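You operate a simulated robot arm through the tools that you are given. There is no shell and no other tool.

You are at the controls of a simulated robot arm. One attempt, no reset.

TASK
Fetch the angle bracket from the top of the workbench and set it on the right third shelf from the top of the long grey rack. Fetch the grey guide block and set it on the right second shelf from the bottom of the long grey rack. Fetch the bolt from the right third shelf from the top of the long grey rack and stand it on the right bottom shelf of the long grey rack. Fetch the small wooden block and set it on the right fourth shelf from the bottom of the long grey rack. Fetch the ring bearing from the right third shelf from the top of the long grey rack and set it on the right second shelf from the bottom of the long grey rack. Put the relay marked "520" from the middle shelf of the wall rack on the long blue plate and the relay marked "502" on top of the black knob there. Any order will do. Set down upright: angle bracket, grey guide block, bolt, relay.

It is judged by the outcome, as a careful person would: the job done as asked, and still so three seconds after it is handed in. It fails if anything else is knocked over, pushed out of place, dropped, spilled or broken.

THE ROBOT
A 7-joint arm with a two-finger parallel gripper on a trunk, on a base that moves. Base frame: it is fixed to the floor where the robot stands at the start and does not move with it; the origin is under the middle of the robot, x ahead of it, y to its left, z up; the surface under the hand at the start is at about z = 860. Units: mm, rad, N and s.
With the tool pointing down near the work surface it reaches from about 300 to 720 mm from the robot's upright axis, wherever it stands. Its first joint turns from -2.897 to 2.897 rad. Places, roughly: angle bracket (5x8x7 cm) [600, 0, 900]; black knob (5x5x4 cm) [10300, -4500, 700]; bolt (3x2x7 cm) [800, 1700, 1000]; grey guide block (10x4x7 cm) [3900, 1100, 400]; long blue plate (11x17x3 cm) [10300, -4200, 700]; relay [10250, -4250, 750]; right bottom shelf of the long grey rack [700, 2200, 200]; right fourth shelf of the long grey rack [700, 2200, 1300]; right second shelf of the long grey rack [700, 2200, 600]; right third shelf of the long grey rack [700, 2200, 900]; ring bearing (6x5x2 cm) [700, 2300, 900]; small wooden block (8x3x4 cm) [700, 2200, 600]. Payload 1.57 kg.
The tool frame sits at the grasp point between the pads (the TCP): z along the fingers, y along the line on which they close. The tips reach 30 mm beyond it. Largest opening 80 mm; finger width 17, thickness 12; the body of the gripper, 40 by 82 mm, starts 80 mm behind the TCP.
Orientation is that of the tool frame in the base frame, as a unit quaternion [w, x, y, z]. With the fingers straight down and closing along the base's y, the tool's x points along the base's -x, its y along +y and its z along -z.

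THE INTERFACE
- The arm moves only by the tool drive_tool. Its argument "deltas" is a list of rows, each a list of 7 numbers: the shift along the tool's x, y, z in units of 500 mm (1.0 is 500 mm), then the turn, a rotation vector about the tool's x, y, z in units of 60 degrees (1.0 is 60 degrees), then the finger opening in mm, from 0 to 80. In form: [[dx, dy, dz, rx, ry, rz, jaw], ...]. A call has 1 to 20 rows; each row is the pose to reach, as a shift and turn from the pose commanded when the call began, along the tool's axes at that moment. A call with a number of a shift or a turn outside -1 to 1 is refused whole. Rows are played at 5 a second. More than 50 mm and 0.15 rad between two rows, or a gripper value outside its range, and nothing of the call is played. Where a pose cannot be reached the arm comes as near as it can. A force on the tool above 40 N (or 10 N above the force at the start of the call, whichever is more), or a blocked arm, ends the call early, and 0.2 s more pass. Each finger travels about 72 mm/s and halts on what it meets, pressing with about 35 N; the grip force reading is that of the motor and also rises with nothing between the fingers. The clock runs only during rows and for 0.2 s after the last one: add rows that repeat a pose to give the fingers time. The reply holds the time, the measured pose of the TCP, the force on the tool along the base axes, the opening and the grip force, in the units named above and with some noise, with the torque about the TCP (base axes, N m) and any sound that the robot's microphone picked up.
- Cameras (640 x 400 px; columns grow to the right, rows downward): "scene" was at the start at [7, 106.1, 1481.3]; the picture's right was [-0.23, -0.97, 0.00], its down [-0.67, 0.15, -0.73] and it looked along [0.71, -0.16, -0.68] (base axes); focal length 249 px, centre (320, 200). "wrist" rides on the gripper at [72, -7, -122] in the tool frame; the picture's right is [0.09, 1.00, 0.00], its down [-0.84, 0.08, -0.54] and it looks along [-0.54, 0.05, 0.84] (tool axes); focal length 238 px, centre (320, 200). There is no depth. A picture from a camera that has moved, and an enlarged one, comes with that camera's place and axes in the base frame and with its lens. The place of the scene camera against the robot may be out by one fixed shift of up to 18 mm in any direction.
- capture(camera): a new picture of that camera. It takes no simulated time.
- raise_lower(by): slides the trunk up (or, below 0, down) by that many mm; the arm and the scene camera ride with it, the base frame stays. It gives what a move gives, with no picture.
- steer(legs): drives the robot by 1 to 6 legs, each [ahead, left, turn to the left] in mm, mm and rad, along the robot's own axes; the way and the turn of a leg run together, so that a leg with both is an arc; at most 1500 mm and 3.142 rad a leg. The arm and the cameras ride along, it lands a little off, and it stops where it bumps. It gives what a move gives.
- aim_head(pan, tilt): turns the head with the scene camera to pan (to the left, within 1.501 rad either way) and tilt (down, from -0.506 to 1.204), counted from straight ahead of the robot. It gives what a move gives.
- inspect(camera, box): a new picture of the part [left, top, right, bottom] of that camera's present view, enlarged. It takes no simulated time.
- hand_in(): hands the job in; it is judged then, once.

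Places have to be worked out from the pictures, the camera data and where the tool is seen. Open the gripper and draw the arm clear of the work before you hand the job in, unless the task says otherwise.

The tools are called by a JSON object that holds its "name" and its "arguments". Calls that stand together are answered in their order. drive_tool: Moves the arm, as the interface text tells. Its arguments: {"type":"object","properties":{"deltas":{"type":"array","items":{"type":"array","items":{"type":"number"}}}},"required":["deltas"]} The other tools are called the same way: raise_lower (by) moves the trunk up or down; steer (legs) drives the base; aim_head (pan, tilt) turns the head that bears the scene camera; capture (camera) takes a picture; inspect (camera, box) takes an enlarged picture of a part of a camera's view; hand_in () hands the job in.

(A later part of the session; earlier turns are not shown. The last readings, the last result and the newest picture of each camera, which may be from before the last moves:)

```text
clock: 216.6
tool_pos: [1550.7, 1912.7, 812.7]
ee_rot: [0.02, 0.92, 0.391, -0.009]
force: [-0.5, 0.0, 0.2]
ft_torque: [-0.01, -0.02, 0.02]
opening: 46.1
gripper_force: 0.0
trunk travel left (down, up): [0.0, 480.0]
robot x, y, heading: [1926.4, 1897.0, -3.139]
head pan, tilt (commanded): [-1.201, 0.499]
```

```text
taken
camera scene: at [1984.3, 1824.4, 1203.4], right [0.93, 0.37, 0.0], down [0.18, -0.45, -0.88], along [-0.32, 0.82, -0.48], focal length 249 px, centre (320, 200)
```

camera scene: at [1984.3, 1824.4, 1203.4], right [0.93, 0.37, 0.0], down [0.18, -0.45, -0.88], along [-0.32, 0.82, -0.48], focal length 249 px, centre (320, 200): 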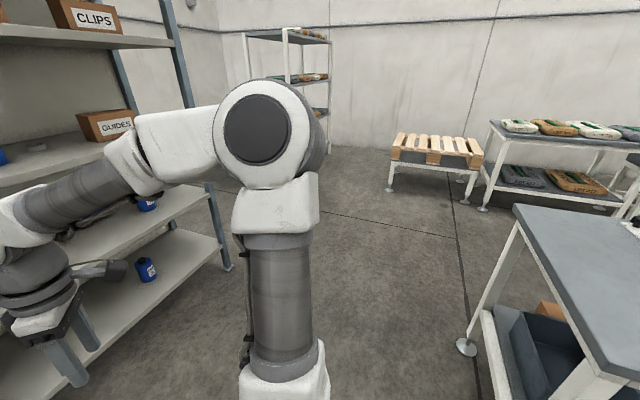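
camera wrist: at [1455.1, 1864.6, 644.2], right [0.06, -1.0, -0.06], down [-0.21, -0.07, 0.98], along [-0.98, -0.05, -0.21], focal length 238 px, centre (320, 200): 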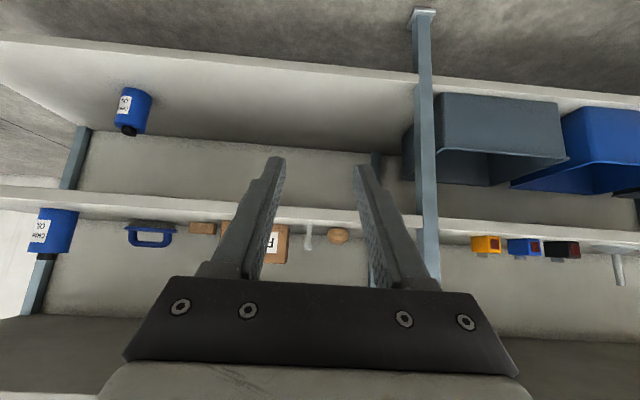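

The elbow went further right. I try the opposite roll (+45° from neutral), hold, and look.

{"name": "drive_tool", "arguments": {"deltas": [[0, 0, 0, 0, 0, 0.14, 46], [0, 0, 0, 0, 0, 0.28, 46], [0, 0, 0, 0, 0, 0.42, 46], [0, 0, 0, 0, 0, 0.56, 46], [0, 0, 0, 0, 0, 0.7, 46], [0, 0, 0, 0, 0, 0.84, 46], [0, 0, 0, 0, 0, 0.98, 46]]}}

{"name": "drive_tool", "arguments": {"deltas": [[0, 0, 0, 0, 0, 0.14, 46], [0, 0, 0, 0, 0, 0.28, 46], [0, 0, 0, 0, 0, 0.42, 46], [0, 0, 0, 0, 0, 0.52, 46], [0, 0, 0, 0, 0, 0.52, 46], [0, 0, 0, 0, 0, 0.52, 46], [0, 0, 0, 0, 0, 0.52, 46], [0, 0, 0, 0, 0, 0.52, 46], [0, 0, 0, 0, 0, 0.52, 46], [0, 0, 0, 0, 0, 0.52, 46], [0, 0, 0, 0, 0, 0.52, 46], [0, 0, 0, 0, 0, 0.52, 46], [0, 0, 0, 0, 0, 0.52, 46], [0, 0, 0, 0, 0, 0.52, 46], [0, 0, 0, 0, 0, 0.52, 46]]}}

{"name": "capture", "arguments": {"camera": "scene"}}

```text
clock: 218.2
tool_pos: [1550.1, 1914.9, 813.6]
ee_rot: [0.023, 0.993, -0.114, 0.002]
force: [-0.9, -0.7, -0.2]
ft_torque: [0.03, 0.0, 0.03]
opening: 45.8
gripper_force: 0.0
trunk travel left (down, up): [0.0, 480.0]
robot x, y, heading: [1929.3, 1897.2, -3.138]
head pan, tilt (commanded): [-1.201, 0.499]
```

```text
clock: 221.4
tool_pos: [1550.0, 1913.5, 813.6]
ee_rot: [0.021, 0.926, -0.376, 0.008]
force: [1.0, 0.6, 0.3]
ft_torque: [0.0, 0.03, 0.03]
opening: 46.2
gripper_force: 0.0
trunk travel left (down, up): [0.0, 480.0]
robot x, y, heading: [1933.7, 1890.5, -3.136]
head pan, tilt (commanded): [-1.201, 0.499]
```

```text
taken
camera scene: at [1984.3, 1824.4, 1203.4], right [0.93, 0.37, 0.0], down [0.18, -0.45, -0.88], along [-0.32, 0.82, -0.48], focal length 249 px, centre (320, 200)
```

scene: 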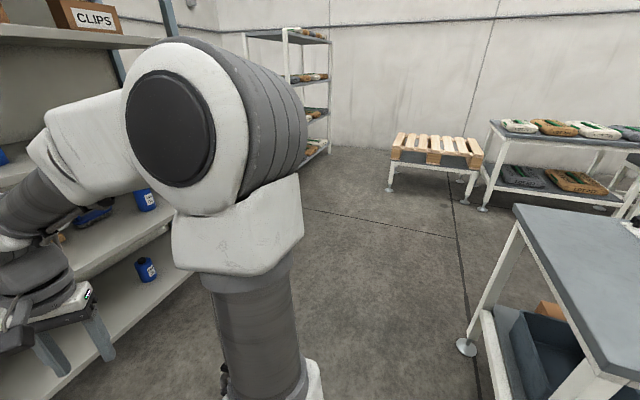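

Rolling positive brings the elbow inward. I roll further (+90° total) and descend with a vertical tool, holding at the bottom to let the posture settle, to see whether the limit drops.

{"name": "drive_tool", "arguments": {"deltas": [[-0.014, 0.014, 0.09, 0, 0, 0.09, 46], [-0.029, 0.028, 0.18, 0, 0, 0.18, 46], [-0.043, 0.042, 0.27, 0, 0, 0.27, 46], [-0.058, 0.056, 0.36, 0, 0, 0.36, 46], [-0.072, 0.07, 0.45, 0, 0, 0.45, 46], [-0.072, 0.07, 0.54, 0, 0, 0.54, 46], [-0.072, 0.07, 0.63, 0, 0, 0.63, 46], [-0.072, 0.07, 0.72, 0, 0, 0.75, 46], [-0.072, 0.07, 0.81, 0, 0, 0.75, 46], [-0.072, 0.07, 0.9, 0, 0, 0.75, 46], [-0.072, 0.07, 0.98, 0, 0, 0.75, 46], [-0.072, 0.07, 0.98, 0, 0, 0.75, 46], [-0.072, 0.07, 0.98, 0, 0, 0.75, 46], [-0.072, 0.07, 0.98, 0, 0, 0.75, 46], [-0.072, 0.07, 0.98, 0, 0, 0.75, 46], [-0.072, 0.07, 0.98, 0, 0, 0.75, 46], [-0.072, 0.07, 0.98, 0, 0, 0.75, 46], [-0.072, 0.07, 0.98, 0, 0, 0.75, 46]]}}

{"name": "aim_head", "arguments": {"pan": -0.7, "tilt": 0.9}}

{"name": "capture", "arguments": {"camera": "scene"}}

```text
clock: 225.2
tool_pos: [1500.9, 1891.9, 323.9]
ee_rot: [0.016, 0.713, -0.701, 0.016]
force: [-0.6, -0.2, 0.5]
ft_torque: [0.01, -0.02, 0.01]
opening: 45.9
gripper_force: 0.0
trunk travel left (down, up): [0.0, 480.0]
robot x, y, heading: [1930.9, 1890.4, -3.141]
head pan, tilt (commanded): [-1.201, 0.499]
```

```text
clock: 226.2
tool_pos: [1500.6, 1891.5, 323.8]
ee_rot: [0.016, 0.712, -0.701, 0.017]
force: [-0.8, -0.5, -0.5]
ft_torque: [0.0, 0.0, -0.01]
opening: 46.0
gripper_force: 0.1
trunk travel left (down, up): [0.0, 480.0]
robot x, y, heading: [1932.4, 1893.5, -3.136]
head pan, tilt (commanded): [-0.7, 0.901]
```

```text
taken
camera scene: at [1959.7, 1788.1, 1169.5], right [0.64, 0.77, 0.0], down [0.6, -0.5, -0.62], along [-0.48, 0.4, -0.78], focal length 249 px, centre (320, 200)
```

scene: 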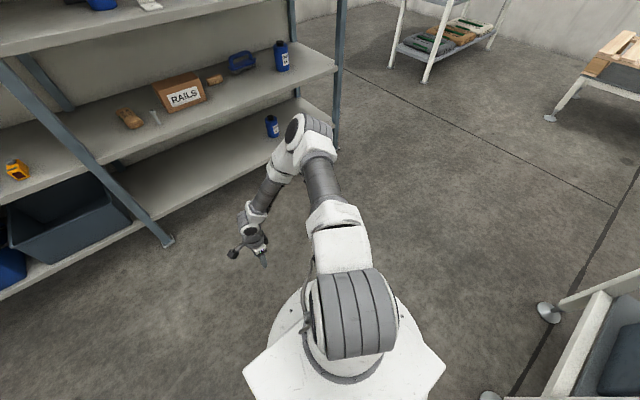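

That target was fully reached without a reach warning. I keep going down another 110 mm.

{"name": "drive_tool", "arguments": {"deltas": [[0, 0, 0.05, 0, 0, 0, 46], [0, 0, 0.1, 0, 0, 0, 46], [0, 0, 0.15, 0, 0, 0, 46], [0, 0, 0.2, 0, 0, 0, 46], [0, 0, 0.22, 0, 0, 0, 46], [0, 0, 0.22, 0, 0, 0, 46], [0, 0, 0.22, 0, 0, 0, 46], [0, 0, 0.22, 0, 0, 0, 46], [0, 0, 0.22, 0, 0, 0, 46], [0, 0, 0.22, 0, 0, 0, 46]]}}

```text
clock: 228.3
tool_pos: [1499.2, 1890.9, 320.5]
ee_rot: [0.017, 0.712, -0.701, 0.016]
force: [0.0, 1.0, -0.2]
ft_torque: [0.0, 0.01, -0.01]
opening: 45.9
gripper_force: 0.0
out of reach, approached as far as the arm can: row 1, 2, 3, 4, 5, 6, 7, 8, 9, 10
trunk travel left (down, up): [0.0, 480.0]
robot x, y, heading: [1929.6, 1895.7, -3.137]
head pan, tilt (commanded): [-0.7, 0.901]
```

Same hard stop at z≈320, with the upper arm level. I go back up while rolling further (+25°), hold, and look at the elbow again.

{"name": "drive_tool", "arguments": {"deltas": [[0, 0, -0.095, 0, 0, 0.05, 46], [0, 0, -0.19, 0, 0, 0.1, 46], [0, 0, -0.285, 0, 0, 0.15, 46], [0, 0, -0.38, 0, 0, 0.2, 46], [0, 0, -0.475, 0, 0, 0.25, 46], [0, 0, -0.57, 0, 0, 0.3, 46], [0, 0, -0.665, 0, 0, 0.35, 46], [0, 0, -0.76, 0, 0, 0.4, 46], [0, 0, -0.855, 0, 0, 0.42, 46], [0, 0, -0.98, 0, 0, 0.42, 46], [0, 0, -0.98, 0, 0, 0.42, 46], [0, 0, -0.98, 0, 0, 0.42, 46], [0, 0, -0.98, 0, 0, 0.42, 46], [0, 0, -0.98, 0, 0, 0.42, 46], [0, 0, -0.98, 0, 0, 0.42, 46], [0, 0, -0.98, 0, 0, 0.42, 46], [0, 0, -0.98, 0, 0, 0.42, 46], [0, 0, -0.98, 0, 0, 0.42, 46], [0, 0, -0.98, 0, 0, 0.42, 46]]}}

{"name": "aim_head", "arguments": {"pan": -1.2, "tilt": 0.5}}

{"name": "capture", "arguments": {"camera": "scene"}}

```text
refused: row 10 steps farther than a row can; nothing moved
```

```text
clock: 229.3
tool_pos: [1500.3, 1891.3, 321.5]
ee_rot: [0.016, 0.713, -0.701, 0.015]
force: [0.8, 0.2, -0.2]
ft_torque: [0.01, 0.01, -0.01]
opening: 46.2
gripper_force: 0.2
trunk travel left (down, up): [0.0, 480.0]
robot x, y, heading: [1931.7, 1896.1, -3.133]
head pan, tilt (commanded): [-1.201, 0.499]
```

```text
taken
camera scene: at [1984.3, 1824.3, 1203.3], right [0.93, 0.37, 0.0], down [0.18, -0.45, -0.88], along [-0.32, 0.82, -0.48], focal length 249 px, centre (320, 200)
```

scene: 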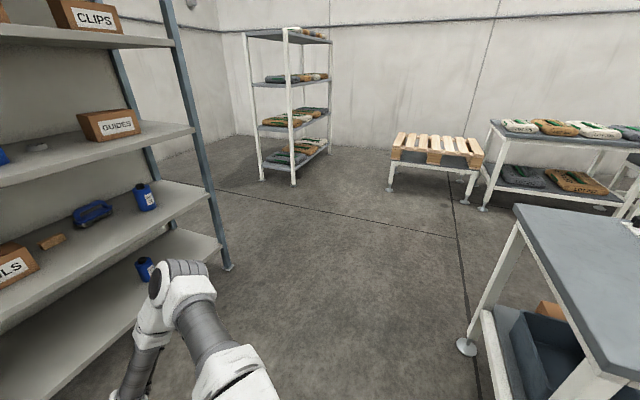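

Before more arm tests, I check with the wrist camera what is under/around the hand and base here.

{"name": "capture", "arguments": {"camera": "wrist"}}

```text
taken
camera wrist: at [1508.5, 1823.6, 445.5], right [-0.99, -0.11, 0.01], down [-0.09, 0.86, 0.5], along [-0.06, 0.5, -0.86], focal length 238 px, centre (320, 200)
```

wrist: 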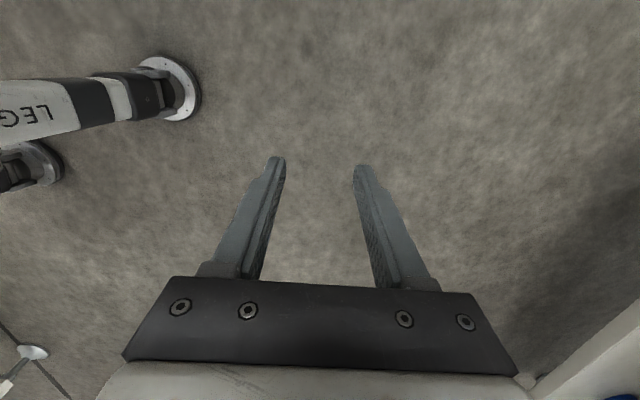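

The robot stands on slim legs. I probe the lower limit at a smaller radius (≈320 mm) to understand the boundary shape.

{"name": "drive_tool", "arguments": {"deltas": [[0, 0, -0.04, 0, 0, 0, 46], [0, -0.08, -0.04, 0, 0, 0, 46], [0, -0.16, -0.04, 0, 0, 0, 46], [0, -0.22, -0.04, 0, 0, 0, 46], [0, -0.22, 0.05, 0, 0, 0, 46], [0, -0.22, 0.14, 0, 0, 0, 46], [0, -0.22, 0.22, 0, 0, 0, 46], [0, -0.22, 0.3, 0, 0, 0, 46]]}}

```text
clock: 230.4
tool_pos: [1578.7, 1927.4, 348.6]
ee_rot: [0.01, 0.711, -0.703, -0.002]
force: [-14.4, 23.5, 6.4]
ft_torque: [0.63, 0.16, 0.45]
opening: 33.7
gripper_force: 0.1
out of reach, approached as far as the arm can: row 3, 4, 5
trunk travel left (down, up): [0.0, 480.0]
robot x, y, heading: [1932.4, 1891.5, -3.135]
head pan, tilt (commanded): [-1.201, 0.499]
stopped in row 5: the force on the tool passed its limit at 67 N (the readings are from after the stop); the commanded pose is now the measured one
```

Contact: the hand touched my own leg structure (67 N, stopped). I back away forward and up at once.

{"name": "drive_tool", "arguments": {"deltas": [[0, 0.06, -0.02, 0, 0, 0, 46], [0, 0.14, -0.06, 0, 0, 0, 46], [0, 0.22, -0.1, 0, 0, 0, 46], [0, 0.22, -0.19, 0, 0, 0, 46], [0, 0.22, -0.28, 0, 0, 0, 46], [0, 0.22, -0.37, 0, 0, 0, 46], [0, 0.22, -0.46, 0, 0, 0, 46]]}}

{"name": "capture", "arguments": {"camera": "wrist"}}

```text
clock: 232.0
tool_pos: [1474.2, 1923.1, 577.5]
ee_rot: [0.012, 0.712, -0.702, 0.007]
force: [-0.5, -1.1, 0.1]
ft_torque: [-0.02, 0.0, 0.01]
opening: 46.1
gripper_force: 0.1
trunk travel left (down, up): [0.0, 480.0]
robot x, y, heading: [1933.3, 1894.2, -3.136]
head pan, tilt (commanded): [-1.201, 0.499]
```

```text
taken
camera wrist: at [1483.1, 1852.9, 702.7], right [-0.99, -0.1, 0.01], down [-0.09, 0.85, 0.52], along [-0.06, 0.52, -0.85], focal length 238 px, centre (320, 200)
```

wrist: 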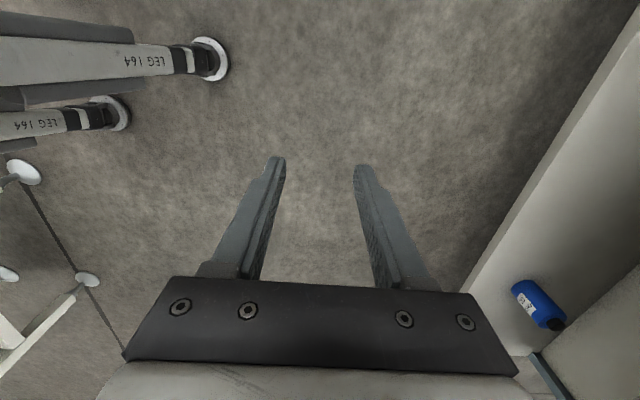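

The three supports are vertical lifting columns. I roll the hand a bit more so the wrist camera looks back at my own base, to see what I touched.

{"name": "drive_tool", "arguments": {"deltas": [[0, 0, 0, 0, 0, 0.12, 46], [0, 0.05, -0.02, 0, 0, 0.24, 46], [0, 0.1, -0.02, 0, 0, 0.36, 46], [0, 0.15, -0.02, 0, 0, 0.42, 46], [0, 0.2, -0.02, 0, 0, 0.42, 46]]}}

{"name": "capture", "arguments": {"camera": "wrist"}}

```text
clock: 233.2
tool_pos: [1373.0, 1922.7, 589.2]
ee_rot: [-0.011, -0.54, 0.841, -0.008]
force: [0.7, 0.8, -0.3]
ft_torque: [-0.02, 0.0, 0.0]
opening: 46.0
gripper_force: 0.1
trunk travel left (down, up): [0.0, 480.0]
robot x, y, heading: [1930.1, 1893.1, -3.134]
head pan, tilt (commanded): [-1.201, 0.499]
```

```text
taken
camera wrist: at [1350.1, 1857.2, 712.1], right [-0.94, 0.33, 0.0], down [0.28, 0.81, 0.52], along [0.17, 0.49, -0.85], focal length 238 px, centre (320, 200)
```

wrist: 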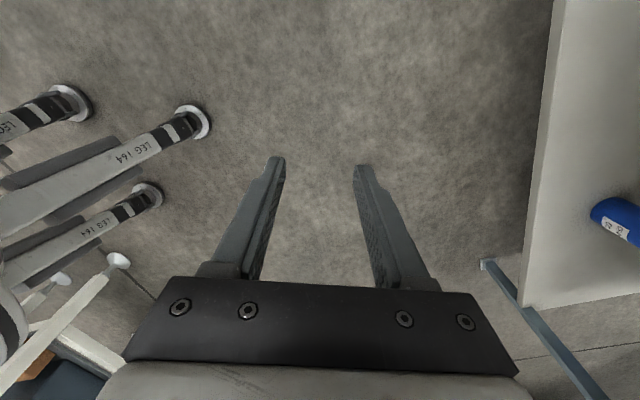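

I now test a "side-reach": hand out to my right with the tool tilted 45° toward the rack direction (perpendicular to the arm's plane), which lets the wrist bend sideways freely. First roll back to neutral.

{"name": "drive_tool", "arguments": {"deltas": [[0, 0, 0, 0, 0, -0.14, 46], [0, 0, 0, 0, 0, -0.28, 46], [0, 0, 0, 0, 0, -0.42, 46], [0, 0, 0, 0, 0, -0.56, 46], [0, 0, 0, 0, 0, -0.7, 46], [0, 0, 0, 0, 0, -0.84, 46], [0, 0, 0, 0, 0, -0.97, 46]]}}

{"name": "drive_tool", "arguments": {"deltas": [[0, 0, 0, 0, 0, -0.14, 46], [0, 0, 0, 0, 0, -0.28, 46], [0, 0, 0, 0, 0, -0.42, 46], [0, 0, 0, 0, 0, -0.56, 46], [0, 0, 0, 0, 0, -0.7, 46], [0, 0, 0, 0, 0, -0.84, 46], [0, 0, 0, 0, 0, -0.92, 46]]}}

```text
clock: 234.8
tool_pos: [1374.9, 1924.2, 589.1]
ee_rot: [0.012, 0.883, -0.47, 0.004]
force: [-0.9, 0.4, 0.5]
ft_torque: [0.01, 0.0, 0.02]
opening: 46.0
gripper_force: 0.0
trunk travel left (down, up): [0.0, 480.0]
robot x, y, heading: [1929.8, 1893.8, -3.137]
head pan, tilt (commanded): [-1.201, 0.499]
```

```text
clock: 236.4
tool_pos: [1373.2, 1924.0, 589.2]
ee_rot: [0.012, 1.0, -0.009, -0.004]
force: [0.0, -0.3, 0.8]
ft_torque: [-0.01, -0.01, -0.01]
opening: 45.7
gripper_force: 0.0
trunk travel left (down, up): [0.0, 480.0]
robot x, y, heading: [1931.5, 1894.7, -3.137]
head pan, tilt (commanded): [-1.201, 0.499]
```

Neutral roll. I swing the hand around to my right side at z≈0.59 m.

{"name": "drive_tool", "arguments": {"deltas": [[0.019, -0.075, 0, 0, 0, 0, 46], [0.038, -0.15, 0, 0, 0, 0, 46], [0.057, -0.225, 0, 0, 0, 0, 46], [0.076, -0.3, 0, 0, 0, 0, 46], [0.121, -0.375, 0, 0, 0, 0, 46], [0.166, -0.45, 0, 0, 0, 0, 46], [0.211, -0.525, 0, 0, 0, 0, 46], [0.256, -0.6, 0, 0, 0, 0, 46], [0.321, -0.65, 0, 0, 0, 0, 46], [0.386, -0.7, 0, 0, 0, 0, 46], [0.451, -0.75, 0, 0, 0, 0, 46], [0.516, -0.8, 0, 0, 0, 0, 46], [0.609, -0.833, 0, 0, 0, 0, 46], [0.703, -0.866, 0, 0, 0, 0, 46], [0.796, -0.9, 0, 0, 0, 0, 46], [0.888, -0.91, 0, 0, 0, 0, 46], [0.98, -0.916, 0, 0, 0, 0, 46]]}}

{"name": "drive_tool", "arguments": {"deltas": [[0, 0, 0, 0, -0.125, 0, 46], [0, 0, 0, 0, -0.25, 0, 46], [0, 0, 0, 0, -0.375, 0, 46], [0, 0, 0, 0, -0.5, 0, 46], [0, 0, 0, 0, -0.625, 0, 46], [0, 0, 0, 0, -0.75, 0, 46]]}}

{"name": "drive_tool", "arguments": {"deltas": [[0.06, 0, 0.06, 0, 0, 0, 46], [0.12, 0, 0.12, 0, 0, 0, 46], [0.18, 0, 0.18, 0, 0, 0, 46], [0.24, 0, 0.24, 0, 0, 0, 46], [0.3, 0, 0.3, 0, 0, 0, 46], [0.36, 0, 0.36, 0, 0, 0, 46], [0.42, 0, 0.42, 0, 0, 0, 46], [0.48, 0, 0.48, 0, 0, 0, 46]]}}

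```text
clock: 240.0
tool_pos: [1872.9, 2371.6, 574.5]
ee_rot: [0.013, 1.0, -0.009, -0.004]
force: [0.4, -0.4, -0.4]
ft_torque: [0.04, 0.03, -0.01]
opening: 46.2
gripper_force: 0.2
trunk travel left (down, up): [0.0, 480.0]
robot x, y, heading: [1932.0, 1893.6, -3.134]
head pan, tilt (commanded): [-1.201, 0.499]
```

```text
clock: 241.4
tool_pos: [1871.6, 2372.5, 573.4]
ee_rot: [0.008, 0.922, -0.014, -0.386]
force: [-0.6, -0.3, -0.1]
ft_torque: [-0.01, -0.01, 0.01]
opening: 45.9
gripper_force: 0.0
trunk travel left (down, up): [0.0, 480.0]
robot x, y, heading: [1929.0, 1895.6, -3.136]
head pan, tilt (commanded): [-1.201, 0.499]
```

```text
clock: 243.2
tool_pos: [1865.8, 2357.2, 395.0]
ee_rot: [0.008, 0.923, -0.014, -0.385]
force: [-1.1, 0.3, -0.6]
ft_torque: [-0.01, -0.01, -0.01]
opening: 46.0
gripper_force: 0.0
out of reach, approached as far as the arm can: row 5, 6, 7, 8
trunk travel left (down, up): [0.0, 480.0]
robot x, y, heading: [1933.4, 1892.1, -3.142]
head pan, tilt (commanded): [-1.201, 0.499]
```

The lower bound follows the wrist height regardless of orientation. I'll postpone the bolt puzzle and do the other items first. I bring the hand back to the front of the robot.

{"name": "drive_tool", "arguments": {"deltas": [[-0.082, 0.005, 0.023, 0, 0, 0, 46], [-0.164, 0.01, 0.045, 0, 0, 0, 46], [-0.246, 0.016, 0.068, 0, 0, 0, 46], [-0.328, 0.021, 0.09, 0, 0, 0, 46], [-0.41, 0.026, 0.113, 0, 0, 0, 46], [-0.484, 0.074, 0.136, 0, 0, 0, 46], [-0.557, 0.122, 0.158, 0, 0, 0, 46], [-0.631, 0.17, 0.181, 0, 0, 0, 46], [-0.704, 0.218, 0.203, 0, 0, 0, 46], [-0.778, 0.266, 0.226, 0, 0, 0, 46], [-0.828, 0.341, 0.261, 0, 0, 0, 46], [-0.877, 0.416, 0.297, 0, 0, 0, 46], [-0.927, 0.491, 0.332, 0, 0, 0, 46], [-0.976, 0.566, 0.368, 0, 0, 0, 46]]}}

{"name": "drive_tool", "arguments": {"deltas": [[-0.02, 0.086, 0.02, 0, 0, 0, 46], [-0.04, 0.171, 0.04, 0, 0, 0, 46], [-0.06, 0.257, 0.06, 0, 0, 0, 46], [-0.08, 0.342, 0.08, 0, 0, 0, 46], [-0.099, 0.428, 0.099, 0, 0, 0, 46]]}}

```text
clock: 246.2
tool_pos: [1393.2, 2092.3, 623.7]
ee_rot: [0.008, 0.922, -0.014, -0.386]
force: [0.6, -0.3, 0.1]
ft_torque: [0.05, 0.0, 0.03]
opening: 45.9
gripper_force: 0.1
trunk travel left (down, up): [0.0, 480.0]
robot x, y, heading: [1933.7, 1894.2, -3.138]
head pan, tilt (commanded): [-1.201, 0.499]
```

```text
clock: 247.4
tool_pos: [1317.4, 1879.3, 630.6]
ee_rot: [0.008, 0.923, -0.014, -0.385]
force: [0.4, -0.2, 0.0]
ft_torque: [-0.02, -0.01, 0.0]
opening: 46.1
gripper_force: 0.1
trunk travel left (down, up): [0.0, 480.0]
robot x, y, heading: [1932.7, 1894.6, -3.135]
head pan, tilt (commanded): [-1.201, 0.499]
```

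I run one more decisive probe of the lower boundary: vertical tool at 650 mm radius.

{"name": "drive_tool", "arguments": {"deltas": [[-0.02, 0, 0.03, 0, 0.125, 0, 46], [-0.02, 0, 0.06, 0, 0.25, 0, 46], [-0.02, 0, 0.09, 0, 0.375, 0, 46], [-0.02, 0, 0.12, 0, 0.5, 0, 46], [0.0, 0, 0.15, 0, 0.625, 0, 46], [0.04, 0, 0.19, 0, 0.75, 0, 46], [0.1, 0, 0.25, 0, 0.75, 0, 46], [0.16, 0, 0.31, 0, 0.75, 0, 46], [0.22, 0, 0.37, 0, 0.75, 0, 46], [0.28, 0, 0.43, 0, 0.75, 0, 46], [0.34, 0, 0.49, 0, 0.75, 0, 46]]}}

{"name": "aim_head", "arguments": {"pan": -0.35, "tilt": 0.95}}

{"name": "capture", "arguments": {"camera": "scene"}}

```text
clock: 249.8
tool_pos: [1295.0, 1883.6, 402.8]
ee_rot: [0.012, 1.0, -0.01, -0.005]
force: [0.5, 0.6, -0.8]
ft_torque: [-0.01, 0.0, 0.03]
opening: 46.0
gripper_force: 0.1
out of reach, approached as far as the arm can: row 9, 10, 11
trunk travel left (down, up): [0.0, 480.0]
robot x, y, heading: [1933.3, 1893.1, -3.137]
head pan, tilt (commanded): [-1.201, 0.499]
```

```text
clock: 251.0
tool_pos: [1296.0, 1883.1, 402.2]
ee_rot: [0.013, 1.0, -0.01, -0.004]
force: [0.3, -0.2, 0.2]
ft_torque: [-0.01, -0.01, 0.0]
opening: 45.8
gripper_force: 0.1
trunk travel left (down, up): [0.0, 480.0]
robot x, y, heading: [1928.5, 1896.9, -3.139]
head pan, tilt (commanded): [-0.351, 0.949]
```

```text
taken
camera scene: at [1949.3, 1764.4, 1165.9], right [0.34, 0.94, 0.0], down [0.76, -0.28, -0.58], along [-0.55, 0.2, -0.81], focal length 249 px, centre (320, 200)
```

scene: 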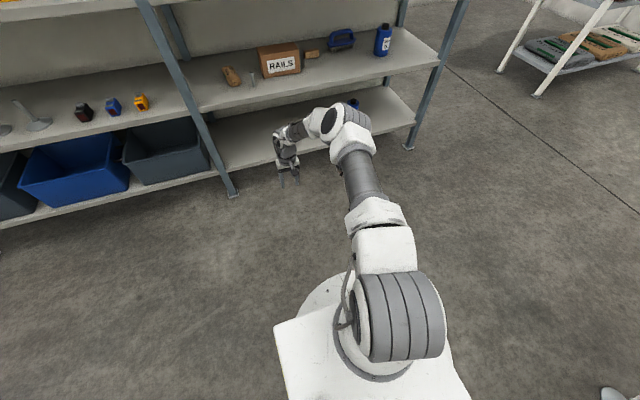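

The limit at 634 mm is z≈403, with the elbow now nearly in plane. I try sliding inward and down from here (keeping the elbow in plane) to see if I get below the earlier 320.

{"name": "drive_tool", "arguments": {"deltas": [[0.05, 0, 0.03, 0, 0, 0, 46], [0.1, 0, 0.06, 0, 0, 0, 46], [0.15, 0, 0.09, 0, 0, 0, 46], [0.2, 0, 0.12, 0, 0, 0, 46], [0.25, 0, 0.15, 0, 0, 0, 46], [0.3, 0, 0.18, 0, 0, 0, 46], [0.35, 0, 0.21, 0, 0, 0, 46], [0.39, 0, 0.24, 0, 0, 0, 46], [0.39, 0, 0.28, 0, 0, 0, 46]]}}

{"name": "capture", "arguments": {"camera": "scene"}}

```text
clock: 253.0
tool_pos: [1489.5, 1879.1, 321.4]
ee_rot: [0.013, 1.0, -0.01, -0.004]
force: [0.7, -0.1, 0.3]
ft_torque: [0.01, -0.01, 0.03]
opening: 46.0
gripper_force: 0.1
out of reach, approached as far as the arm can: row 5, 6, 7, 8, 9
trunk travel left (down, up): [0.0, 480.0]
robot x, y, heading: [1930.4, 1892.6, -3.134]
head pan, tilt (commanded): [-0.351, 0.949]
```

```text
taken
camera scene: at [1949.3, 1764.4, 1165.9], right [0.34, 0.94, 0.0], down [0.77, -0.28, -0.58], along [-0.55, 0.2, -0.81], focal length 249 px, centre (320, 200)
```

scene: 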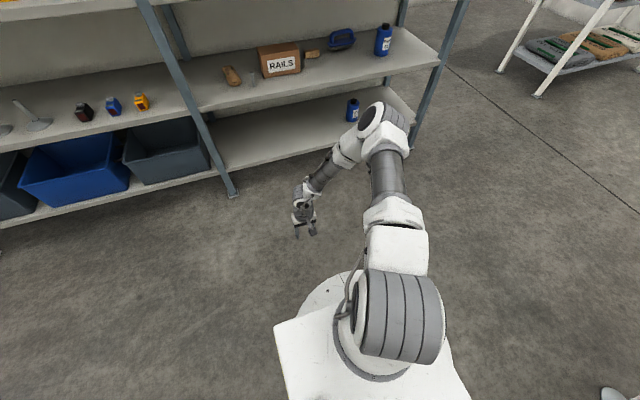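

Same hard stop. Before anything else I re-measure the bottom shelf's height from this view.

{"name": "inspect", "arguments": {"camera": "scene", "box": [180, 90, 440, 210]}}

{"name": "capture", "arguments": {"camera": "wrist"}}

```text
2.46 times, centred on (310, 150) of scene
camera zoom: at [1949.3, 1764.4, 1165.9], right [0.34, 0.94, 0.0], down [0.77, -0.28, -0.58], along [-0.55, 0.2, -0.81], focal length 613 px, centre (345, 323)
```

zoom: 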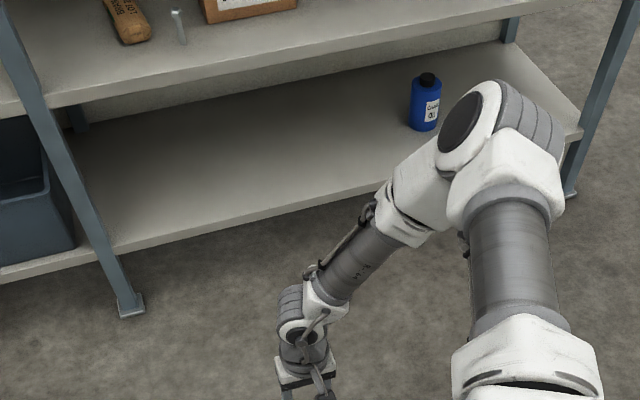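

```text
taken
camera wrist: at [1563.1, 1886.1, 441.9], right [0.07, -1.0, 0.02], down [-0.83, -0.05, 0.55], along [-0.55, -0.06, -0.84], focal length 238 px, centre (320, 200)
```

wrist: 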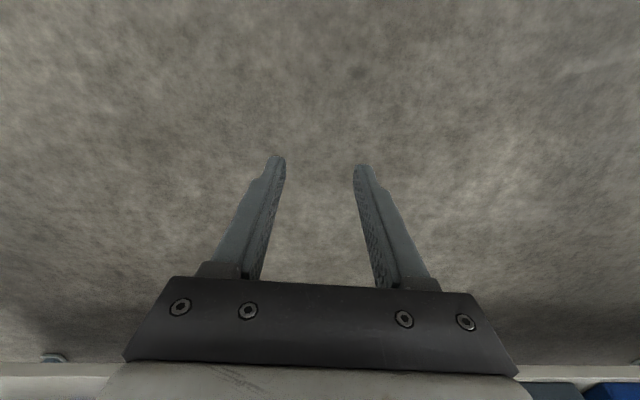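

The arm's lower bound seems firm for now; I'll come back to the bolt after the other items. I raise the hand and flip it so the camera is on top again for shelf work.

{"name": "drive_tool", "arguments": {"deltas": [[-0.05, 0, -0.08, 0, 0, 0, 46], [-0.1, 0, -0.16, 0, 0, 0, 46], [-0.15, 0, -0.24, 0, 0, 0, 46], [-0.2, 0, -0.32, 0, 0, 0, 46], [-0.25, 0, -0.4, 0, 0, 0, 46], [-0.25, 0, -0.49, 0, 0, 0, 46]]}}

{"name": "drive_tool", "arguments": {"deltas": [[0, 0, 0, 0, 0, -0.14, 60], [0, 0, 0, 0, 0, -0.28, 60], [0, 0, 0, 0, 0, -0.42, 60], [0, 0, 0, 0, 0, -0.56, 60], [0, 0, 0, 0, 0, -0.7, 60], [0, 0, 0, 0, 0, -0.84, 60], [0, 0, 0, 0, 0, -0.98, 60]]}}

{"name": "drive_tool", "arguments": {"deltas": [[0, 0, 0, 0, 0, -0.14, 60], [0, 0, 0, 0, 0, -0.28, 60], [0, 0, 0, 0, 0, -0.42, 60], [0, 0, 0, 0, 0, -0.56, 60], [0, 0, 0, 0, 0, -0.7, 60], [0, 0, 0, 0, 0, -0.84, 60], [0, 0, 0, 0, 0, -0.98, 60]]}}

{"name": "drive_tool", "arguments": {"deltas": [[0, 0, 0, 0, 0, -0.14, 60], [0, 0, 0, 0, 0, -0.28, 60], [0, 0, 0, 0, 0, -0.42, 60], [0, 0, 0, 0, 0, -0.56, 60], [0, 0, 0, 0, 0, -0.7, 60], [0, 0, 0, 0, 0, -0.84, 60], [0, 0, 0, 0, 0, -0.98, 60]]}}

```text
clock: 254.4
tool_pos: [1368.4, 1890.2, 563.9]
ee_rot: [0.012, 1.0, -0.009, -0.004]
force: [0.6, 0.2, -0.2]
ft_torque: [0.01, 0.05, 0.02]
opening: 46.0
gripper_force: 0.0
trunk travel left (down, up): [0.0, 480.0]
robot x, y, heading: [1927.5, 1898.7, -3.138]
head pan, tilt (commanded): [-0.351, 0.949]
```

```text
clock: 256.0
tool_pos: [1440.8, 1833.4, 554.9]
ee_rot: [-0.002, 0.882, 0.471, -0.015]
force: [-1.0, 0.6, 0.3]
ft_torque: [0.0, 0.03, 0.01]
opening: 60.0
gripper_force: 0.0
out of reach, approached as far as the arm can: row 5, 6, 7
trunk travel left (down, up): [0.0, 480.0]
robot x, y, heading: [1932.5, 1893.1, -3.136]
head pan, tilt (commanded): [-0.351, 0.949]
```

```text
clock: 257.6
tool_pos: [1596.7, 1793.2, 479.4]
ee_rot: [-0.027, 0.538, 0.841, -0.059]
force: [1.3, 0.2, -0.3]
ft_torque: [-0.05, 0.01, -0.01]
opening: 60.1
gripper_force: 0.0
out of reach, approached as far as the arm can: row 1, 2, 3, 4, 5, 6, 7
trunk travel left (down, up): [0.0, 480.0]
robot x, y, heading: [1929.5, 1893.3, -3.136]
head pan, tilt (commanded): [-0.351, 0.949]
```

```text
clock: 259.2
tool_pos: [1605.1, 1764.6, 602.8]
ee_rot: [-0.097, 0.09, 0.98, -0.147]
force: [-0.4, 0.0, 1.5]
ft_torque: [0.03, 0.02, 0.01]
opening: 59.9
gripper_force: 0.0
out of reach, approached as far as the arm can: row 1, 2, 3, 4, 5, 6, 7
trunk travel left (down, up): [0.0, 480.0]
robot x, y, heading: [1932.5, 1894.0, -3.137]
head pan, tilt (commanded): [-0.351, 0.949]
```

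The roll ran into a joint limit because my earlier probing twisted the wrist joints; the hand drifted but touched nothing. I bring it back to a safe central pose first.

{"name": "drive_tool", "arguments": {"deltas": [[0.05, 0.019, -0.05, -0.047, -0.031, 0.03, 60], [0.1, 0.038, -0.1, -0.095, -0.063, 0.06, 60], [0.151, 0.057, -0.149, -0.142, -0.094, 0.09, 60], [0.201, 0.076, -0.199, -0.189, -0.125, 0.12, 60], [0.252, 0.095, -0.248, -0.237, -0.157, 0.15, 60], [0.302, 0.114, -0.298, -0.284, -0.188, 0.18, 60]]}}

{"name": "aim_head", "arguments": {"pan": -1.0, "tilt": 0.7}}

{"name": "capture", "arguments": {"camera": "scene"}}

```text
clock: 260.6
tool_pos: [1499.6, 1889.9, 752.6]
ee_rot: [0.028, 0.181, 0.983, -0.017]
force: [0.7, -0.3, -0.4]
ft_torque: [0.01, 0.01, -0.01]
opening: 60.1
gripper_force: 0.0
trunk travel left (down, up): [0.0, 480.0]
robot x, y, heading: [1930.8, 1895.1, -3.137]
head pan, tilt (commanded): [-0.351, 0.949]
```

```text
clock: 261.6
tool_pos: [1500.1, 1889.4, 751.7]
ee_rot: [0.027, 0.181, 0.983, -0.017]
force: [0.5, 0.4, 0.7]
ft_torque: [0.0, 0.02, 0.03]
opening: 60.1
gripper_force: 0.1
trunk travel left (down, up): [0.0, 480.0]
robot x, y, heading: [1927.9, 1892.4, -3.132]
head pan, tilt (commanded): [-1.0, 0.7]
```

```text
taken
camera scene: at [1971.4, 1810.9, 1185.6], right [0.84, 0.55, 0.0], down [0.35, -0.54, -0.76], along [-0.42, 0.64, -0.64], focal length 249 px, centre (320, 200)
```

scene: 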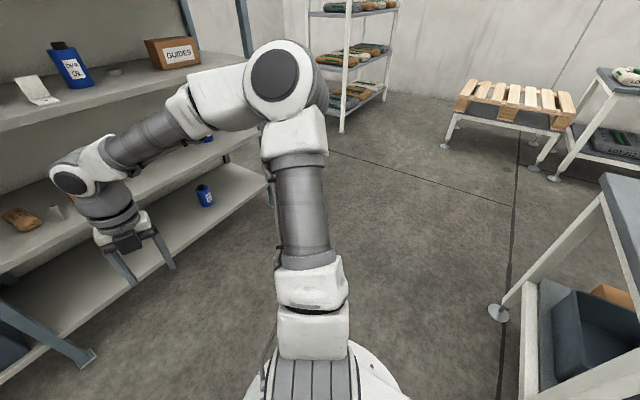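

This view shows the whole arm: the elbow has swivelled far out to the right because of the wrist twist. I untwist it: roll +115° up here, then roll back down low where the forearm and tool are aligned.

{"name": "drive_tool", "arguments": {"deltas": [[0, 0, 0, 0, 0, 0.14, 60], [0, 0, 0, 0, 0, 0.28, 60], [0, 0, 0, 0, 0, 0.42, 60], [0, 0, 0, 0, 0, 0.56, 60], [0, 0, 0, 0, 0, 0.7, 60], [0, 0, 0, 0, 0, 0.84, 60], [0, 0, 0, 0, 0, 0.97, 60]]}}

{"name": "drive_tool", "arguments": {"deltas": [[0, 0, 0.07, 0, 0, 0.14, 60], [0, 0, 0.15, 0, 0, 0.28, 60], [0, 0, 0.23, 0, 0, 0.42, 60], [0, 0, 0.31, 0, 0, 0.56, 60], [0, 0, 0.4, 0, 0, 0.7, 60], [0, 0, 0.49, 0, 0, 0.84, 60], [0, 0, 0.58, 0, 0, 0.95, 60], [0, 0, 0.67, 0, 0, 0.95, 60], [0, 0, 0.76, 0, 0, 0.95, 60], [0, 0, 0.83, 0, 0, 0.95, 60]]}}

{"name": "drive_tool", "arguments": {"deltas": [[0, 0, 0, 0, 0, -0.14, 60], [0, 0, 0, 0, 0, -0.28, 60], [0, 0, 0, 0, 0, -0.42, 60], [0, 0, 0, 0, 0, -0.56, 60], [0, 0, 0, 0, 0, -0.7, 60], [0, 0, 0, 0, 0, -0.84, 60], [0, 0, 0, 0, 0, -0.97, 60]]}}

{"name": "drive_tool", "arguments": {"deltas": [[0, 0, 0, 0, 0, -0.14, 60], [0, 0, 0, 0, 0, -0.28, 60], [0, 0, 0, 0, 0, -0.42, 60], [0, 0, 0, 0, 0, -0.56, 60], [0, 0, 0, 0, 0, -0.7, 60], [0, 0, 0, 0, 0, -0.84, 60], [0, 0, 0, 0, 0, -0.97, 60]]}}

{"name": "capture", "arguments": {"camera": "scene"}}

```text
clock: 263.2
tool_pos: [1501.1, 1889.1, 751.7]
ee_rot: [0.033, 0.636, 0.771, -0.002]
force: [0.6, -0.8, -0.4]
ft_torque: [-0.01, -0.01, -0.01]
opening: 59.8
gripper_force: 0.1
trunk travel left (down, up): [0.0, 480.0]
robot x, y, heading: [1928.0, 1895.2, -3.137]
head pan, tilt (commanded): [-1.0, 0.7]
```

```text
clock: 265.4
tool_pos: [1520.1, 1867.8, 337.2]
ee_rot: [0.03, 0.927, 0.374, 0.013]
force: [0.2, 0.2, 0.0]
ft_torque: [-0.04, 0.0, 0.01]
opening: 60.0
gripper_force: 0.1
trunk travel left (down, up): [0.0, 480.0]
robot x, y, heading: [1930.6, 1897.4, -3.139]
head pan, tilt (commanded): [-1.0, 0.7]
```

```text
clock: 267.0
tool_pos: [1520.5, 1869.8, 337.7]
ee_rot: [0.033, 0.627, 0.779, -0.003]
force: [0.1, -0.8, -0.1]
ft_torque: [0.02, 0.02, -0.01]
opening: 60.1
gripper_force: 0.1
trunk travel left (down, up): [0.0, 480.0]
robot x, y, heading: [1930.7, 1893.4, -3.137]
head pan, tilt (commanded): [-1.0, 0.7]
```

```text
clock: 268.6
tool_pos: [1520.2, 1870.6, 337.0]
ee_rot: [0.027, 0.17, 0.985, -0.018]
force: [-0.4, -0.2, -1.1]
ft_torque: [-0.02, 0.03, 0.0]
opening: 59.8
gripper_force: 0.1
trunk travel left (down, up): [0.0, 480.0]
robot x, y, heading: [1931.8, 1894.8, -3.132]
head pan, tilt (commanded): [-1.0, 0.7]
```

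```text
taken
camera scene: at [1971.4, 1811.0, 1185.7], right [0.84, 0.55, 0.0], down [0.35, -0.54, -0.76], along [-0.42, 0.64, -0.64], focal length 249 px, centre (320, 200)
```

scene: 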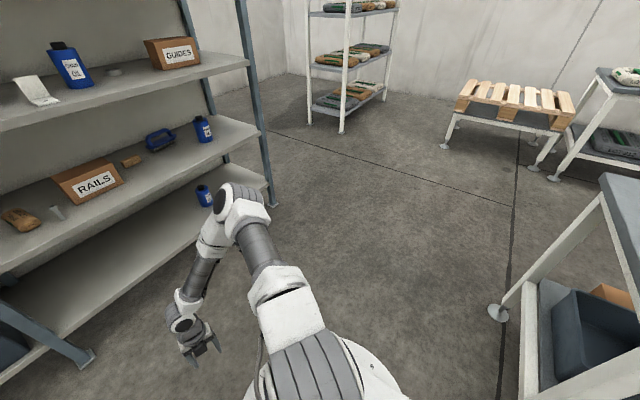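

Untwisted and flipped again. I raise the hand out to a working height and finish squaring the roll.

{"name": "drive_tool", "arguments": {"deltas": [[0.035, -0.012, -0.074, 0, 0, -0.047, 60], [0.07, -0.025, -0.149, 0, 0, -0.093, 60], [0.105, -0.037, -0.223, 0, 0, -0.14, 60], [0.14, -0.05, -0.297, 0, 0, -0.187, 60], [0.175, -0.062, -0.371, 0, 0, -0.234, 60], [0.21, -0.075, -0.446, 0, 0, -0.28, 60], [0.245, -0.087, -0.52, 0, 0, -0.327, 60]]}}

{"name": "drive_tool", "arguments": {"deltas": [[0.02, 0, 0, 0, 0.125, 0, 60], [0.04, 0, 0, 0, 0.25, 0, 60], [0.08, 0, 0, 0, 0.375, 0, 60], [0.12, 0, 0, 0, 0.5, 0, 60], [0.16, 0, 0, 0, 0.625, 0, 60], [0.2, 0, 0, 0, 0.75, 0, 60], [0.24, 0, 0, 0, 0.875, 0, 60], [0.28, 0, 0, 0, 1.0, 0, 60]]}}

{"name": "capture", "arguments": {"camera": "wrist"}}

{"name": "capture", "arguments": {"camera": "scene"}}

```text
clock: 270.2
tool_pos: [1377.9, 1881.6, 590.7]
ee_rot: [0.023, -0.002, 0.999, -0.022]
force: [-0.1, 0.4, -0.4]
ft_torque: [0.0, 0.0, -0.04]
opening: 60.1
gripper_force: 0.1
trunk travel left (down, up): [0.0, 480.0]
robot x, y, heading: [1928.2, 1895.1, -3.137]
head pan, tilt (commanded): [-1.0, 0.7]
```

```text
clock: 272.0
tool_pos: [1236.2, 1880.0, 582.4]
ee_rot: [-0.48, 0.012, 0.877, -0.02]
force: [-0.1, -0.6, 0.1]
ft_torque: [0.01, 0.0, -0.01]
opening: 60.0
gripper_force: 0.0
trunk travel left (down, up): [0.0, 480.0]
robot x, y, heading: [1927.2, 1890.4, -3.135]
head pan, tilt (commanded): [-1.0, 0.7]
```

```text
taken
camera wrist: at [1301.6, 1878.2, 709.9], right [-0.05, 1.0, 0.03], down [0.91, 0.06, -0.42], along [-0.42, 0.01, -0.91], focal length 238 px, centre (320, 200)
```

wrist: 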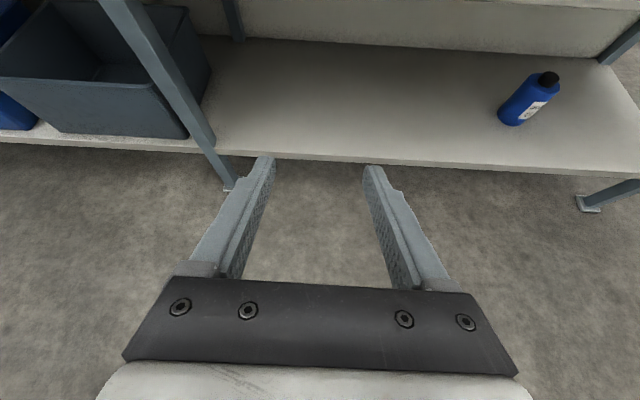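

```text
taken
camera scene: at [1971.5, 1811.0, 1185.7], right [0.84, 0.55, 0.0], down [0.35, -0.54, -0.77], along [-0.42, 0.64, -0.64], focal length 249 px, centre (320, 200)
```

scene: 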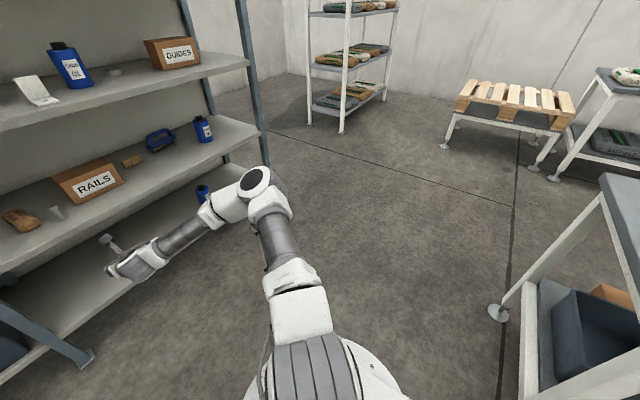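

Working pose restored (camera on top). I correct the small orientation error, raise 100 mm, then strafe to line up with the wooden block at y≈2180.

{"name": "drive_tool", "arguments": {"deltas": [[0.056, 0, -0.033, -0.007, 0.0145, -0.013, 70], [0.113, 0, -0.065, -0.0144, 0.029, -0.026, 76], [0.17, 0, -0.098, -0.0216, 0.0435, -0.039, 80]]}}

{"name": "steer", "arguments": {"legs": [[0, -300, 0]]}}

{"name": "steer", "arguments": {"legs": [[240, 0, 0]]}}

{"name": "capture", "arguments": {"camera": "wrist"}}

```text
clock: 272.8
tool_pos: [1236.2, 1885.1, 680.5]
ee_rot: [-0.499, -0.001, 0.866, 0.001]
force: [-0.7, -0.1, -0.6]
ft_torque: [0.02, 0.01, 0.01]
opening: 79.8
gripper_force: 0.1
trunk travel left (down, up): [0.0, 480.0]
robot x, y, heading: [1931.0, 1897.8, -3.129]
head pan, tilt (commanded): [-1.0, 0.7]
```

```text
clock: 275.6
tool_pos: [1233.7, 2186.4, 680.4]
ee_rot: [-0.499, -0.001, 0.867, 0.002]
force: [-0.2, -0.3, 0.8]
ft_torque: [-0.01, 0.01, 0.02]
opening: 79.9
gripper_force: 0.0
trunk travel left (down, up): [0.0, 480.0]
robot x, y, heading: [1928.4, 2196.2, -3.133]
head pan, tilt (commanded): [-1.0, 0.7]
```

```text
clock: 277.8
tool_pos: [996.0, 2185.6, 680.6]
ee_rot: [-0.499, -0.002, 0.867, 0.0]
force: [-0.7, 0.3, 1.1]
ft_torque: [-0.04, 0.0, -0.02]
opening: 80.0
gripper_force: 0.1
trunk travel left (down, up): [0.0, 480.0]
robot x, y, heading: [1689.8, 2195.2, -3.137]
head pan, tilt (commanded): [-1.0, 0.7]
```

```text
taken
camera wrist: at [1066.1, 2176.3, 803.2], right [-0.05, 1.0, 0.08], down [0.89, 0.08, -0.45], along [-0.46, 0.05, -0.89], focal length 238 px, centre (320, 200)
```

wrist: 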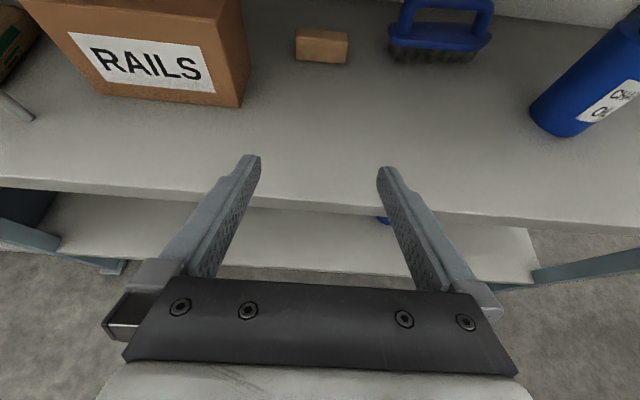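

The wooden block is right ahead. I zoom in to measure it.

{"name": "inspect", "arguments": {"camera": "wrist", "box": [272, 16, 368, 76]}}

```text
6.67 times, centred on (320, 46) of wrist
camera zoom: at [1066.1, 2176.3, 803.2], right [-0.05, 1.0, 0.08], down [0.89, 0.08, -0.45], along [-0.46, 0.05, -0.89], focal length 1589 px, centre (320, 1227)
```

zoom: 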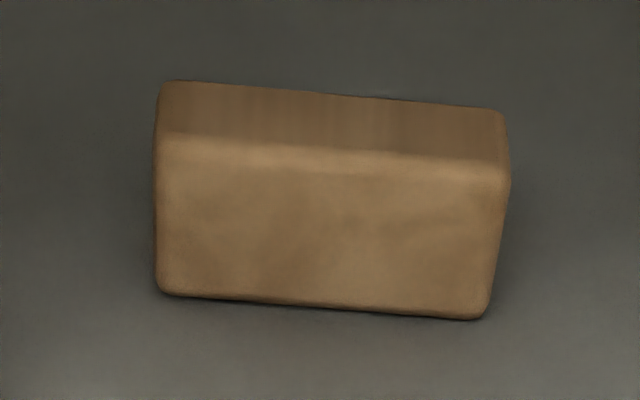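

The block is about 75×26×33 mm, front face at x≈716, y 2142–2216, rotated ~2°. With 80 mm opening I can just straddle its length. I drive 140 mm closer at this height.

{"name": "steer", "arguments": {"legs": [[140, 0, 0]]}}

{"name": "drive_tool", "arguments": {"deltas": [[0.005, -0.007, 0.06, 0.0147, 0, -0.0085, 80], [-0.02, -0.014, 0.1, 0.0294, 0, -0.017, 80], [-0.055, -0.014, 0.135, 0.0294, 0, -0.017, 80], [-0.07, -0.014, 0.19, 0.0294, 0, -0.017, 80], [-0.07, -0.014, 0.19, 0.0294, 0, -0.017, 80]]}}

{"name": "capture", "arguments": {"camera": "wrist"}}

{"name": "inspect", "arguments": {"camera": "wrist", "box": [230, 60, 422, 180]}}

```text
clock: 279.4
tool_pos: [858.2, 2186.0, 680.0]
ee_rot: [-0.499, 0.0, 0.867, 0.002]
force: [0.7, 0.7, 1.3]
ft_torque: [0.01, -0.01, 0.0]
opening: 80.1
gripper_force: 0.1
trunk travel left (down, up): [0.0, 480.0]
robot x, y, heading: [1555.6, 2192.5, -3.14]
head pan, tilt (commanded): [-1.0, 0.7]
```

```text
clock: 280.6
tool_pos: [792.7, 2177.6, 602.2]
ee_rot: [-0.5, -0.017, 0.866, -0.009]
force: [2.3, 0.5, 2.3]
ft_torque: [-0.11, 0.05, 0.11]
opening: 79.8
gripper_force: 0.1
trunk travel left (down, up): [0.0, 480.0]
robot x, y, heading: [1554.4, 2197.4, -3.134]
head pan, tilt (commanded): [-1.0, 0.7]
```

```text
taken
camera wrist: at [862.6, 2172.5, 725.9], right [-0.08, 0.99, 0.08], down [0.88, 0.11, -0.45], along [-0.46, 0.04, -0.89], focal length 238 px, centre (320, 200)
```

wrist: 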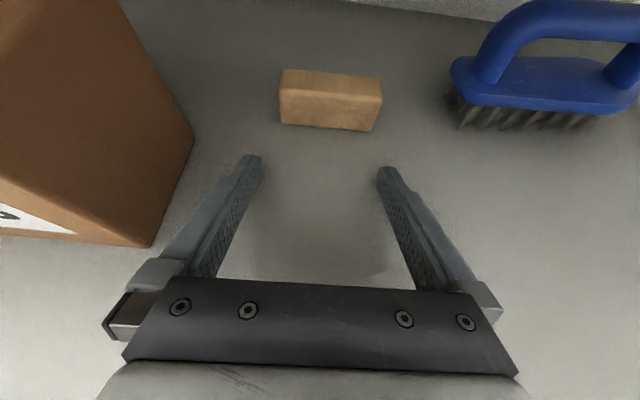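

```text
3.33 times, centred on (326, 120) of wrist
camera zoom: at [862.6, 2172.5, 725.9], right [-0.08, 0.99, 0.08], down [0.88, 0.11, -0.45], along [-0.46, 0.04, -0.89], focal length 794 px, centre (300, 467)
```

zoom: 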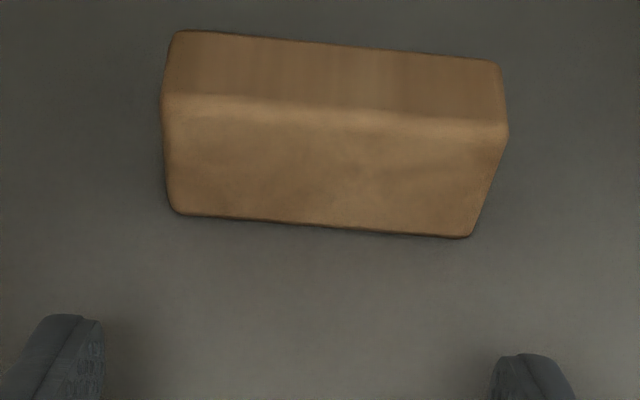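

Block re-measured: ends at y 2140.8 / 2213.7, front x≈719, yaw 2.5°. The tips just brush the shelf, so I raise 3 mm and then slide forward to straddle it.

{"name": "drive_tool", "arguments": {"deltas": [[0.0052, 0, -0.003, 0, 0, 0, 80], [0.032, 0.0025, 0.048, 0, 0, 0, 80], [0.06, 0.005, 0.098, 0, 0, 0, 80], [0.0933, 0.0073, 0.1496, 0, 0, 0, 80], [0.0933, 0.0073, 0.1496, 0, 0, 0, 80]]}}

{"name": "capture", "arguments": {"camera": "wrist"}}

{"name": "inspect", "arguments": {"camera": "wrist", "box": [224, 120, 416, 240]}}

```text
clock: 281.8
tool_pos: [703.4, 2177.6, 605.5]
ee_rot: [-0.499, -0.016, 0.866, -0.007]
force: [0.8, -0.3, -0.5]
ft_torque: [0.01, -0.01, -0.05]
opening: 79.8
gripper_force: 0.0
trunk travel left (down, up): [0.0, 480.0]
robot x, y, heading: [1554.4, 2195.5, -3.142]
head pan, tilt (commanded): [-1.0, 0.7]
```

```text
taken
camera wrist: at [773.5, 2172.1, 728.4], right [-0.08, 0.99, 0.08], down [0.89, 0.11, -0.45], along [-0.46, 0.04, -0.89], focal length 238 px, centre (320, 200)
```

wrist: 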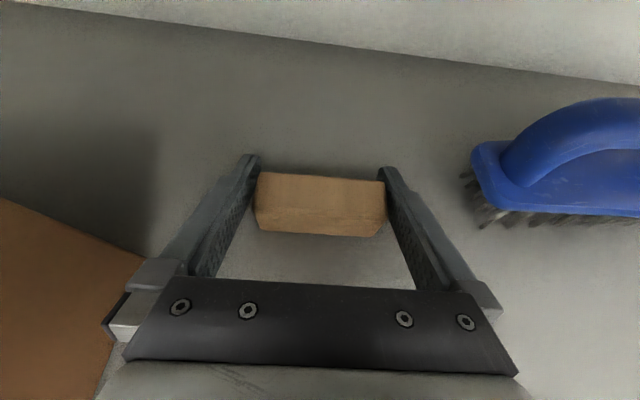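

```text
3.33 times, centred on (320, 180) of wrist
camera zoom: at [773.5, 2172.1, 728.4], right [-0.08, 0.99, 0.08], down [0.89, 0.11, -0.45], along [-0.46, 0.04, -0.89], focal length 794 px, centre (320, 267)
```

zoom: 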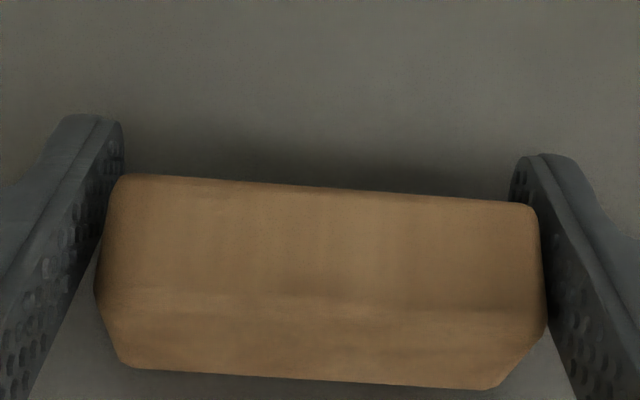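

The block sits between the pads. I close and lift a little.

{"name": "drive_tool", "arguments": {"deltas": [[0, 0, 0, 0, 0, 0, 74], [0, 0, 0, 0, 0, 0, 66], [0, 0, 0, 0, 0, 0, 60], [0, 0, 0, 0, 0, 0, 60], [0.0173, 0, -0.01, 0, 0, 0, 60], [0.052, 0, -0.03, 0, 0, 0, 60], [0.08, 0, -0.046, 0, 0, 0, 60]]}}

{"name": "capture", "arguments": {"camera": "wrist"}}

```text
clock: 283.4
tool_pos: [705.6, 2178.9, 650.2]
ee_rot: [-0.499, -0.016, 0.866, -0.008]
force: [0.0, 1.2, -0.4]
ft_torque: [0.02, 0.01, 0.05]
opening: 74.1
gripper_force: 35.3
trunk travel left (down, up): [0.0, 480.0]
robot x, y, heading: [1551.0, 2193.8, -3.139]
head pan, tilt (commanded): [-1.0, 0.7]
```

```text
taken
camera wrist: at [775.6, 2172.5, 774.2], right [-0.08, 0.99, 0.08], down [0.89, 0.11, -0.45], along [-0.46, 0.04, -0.89], focal length 238 px, centre (320, 200)
```

wrist: 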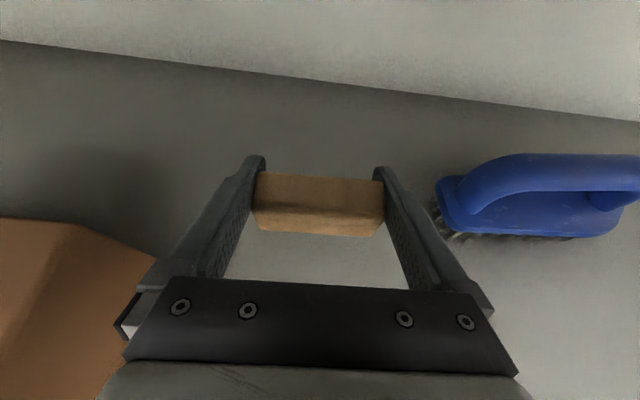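

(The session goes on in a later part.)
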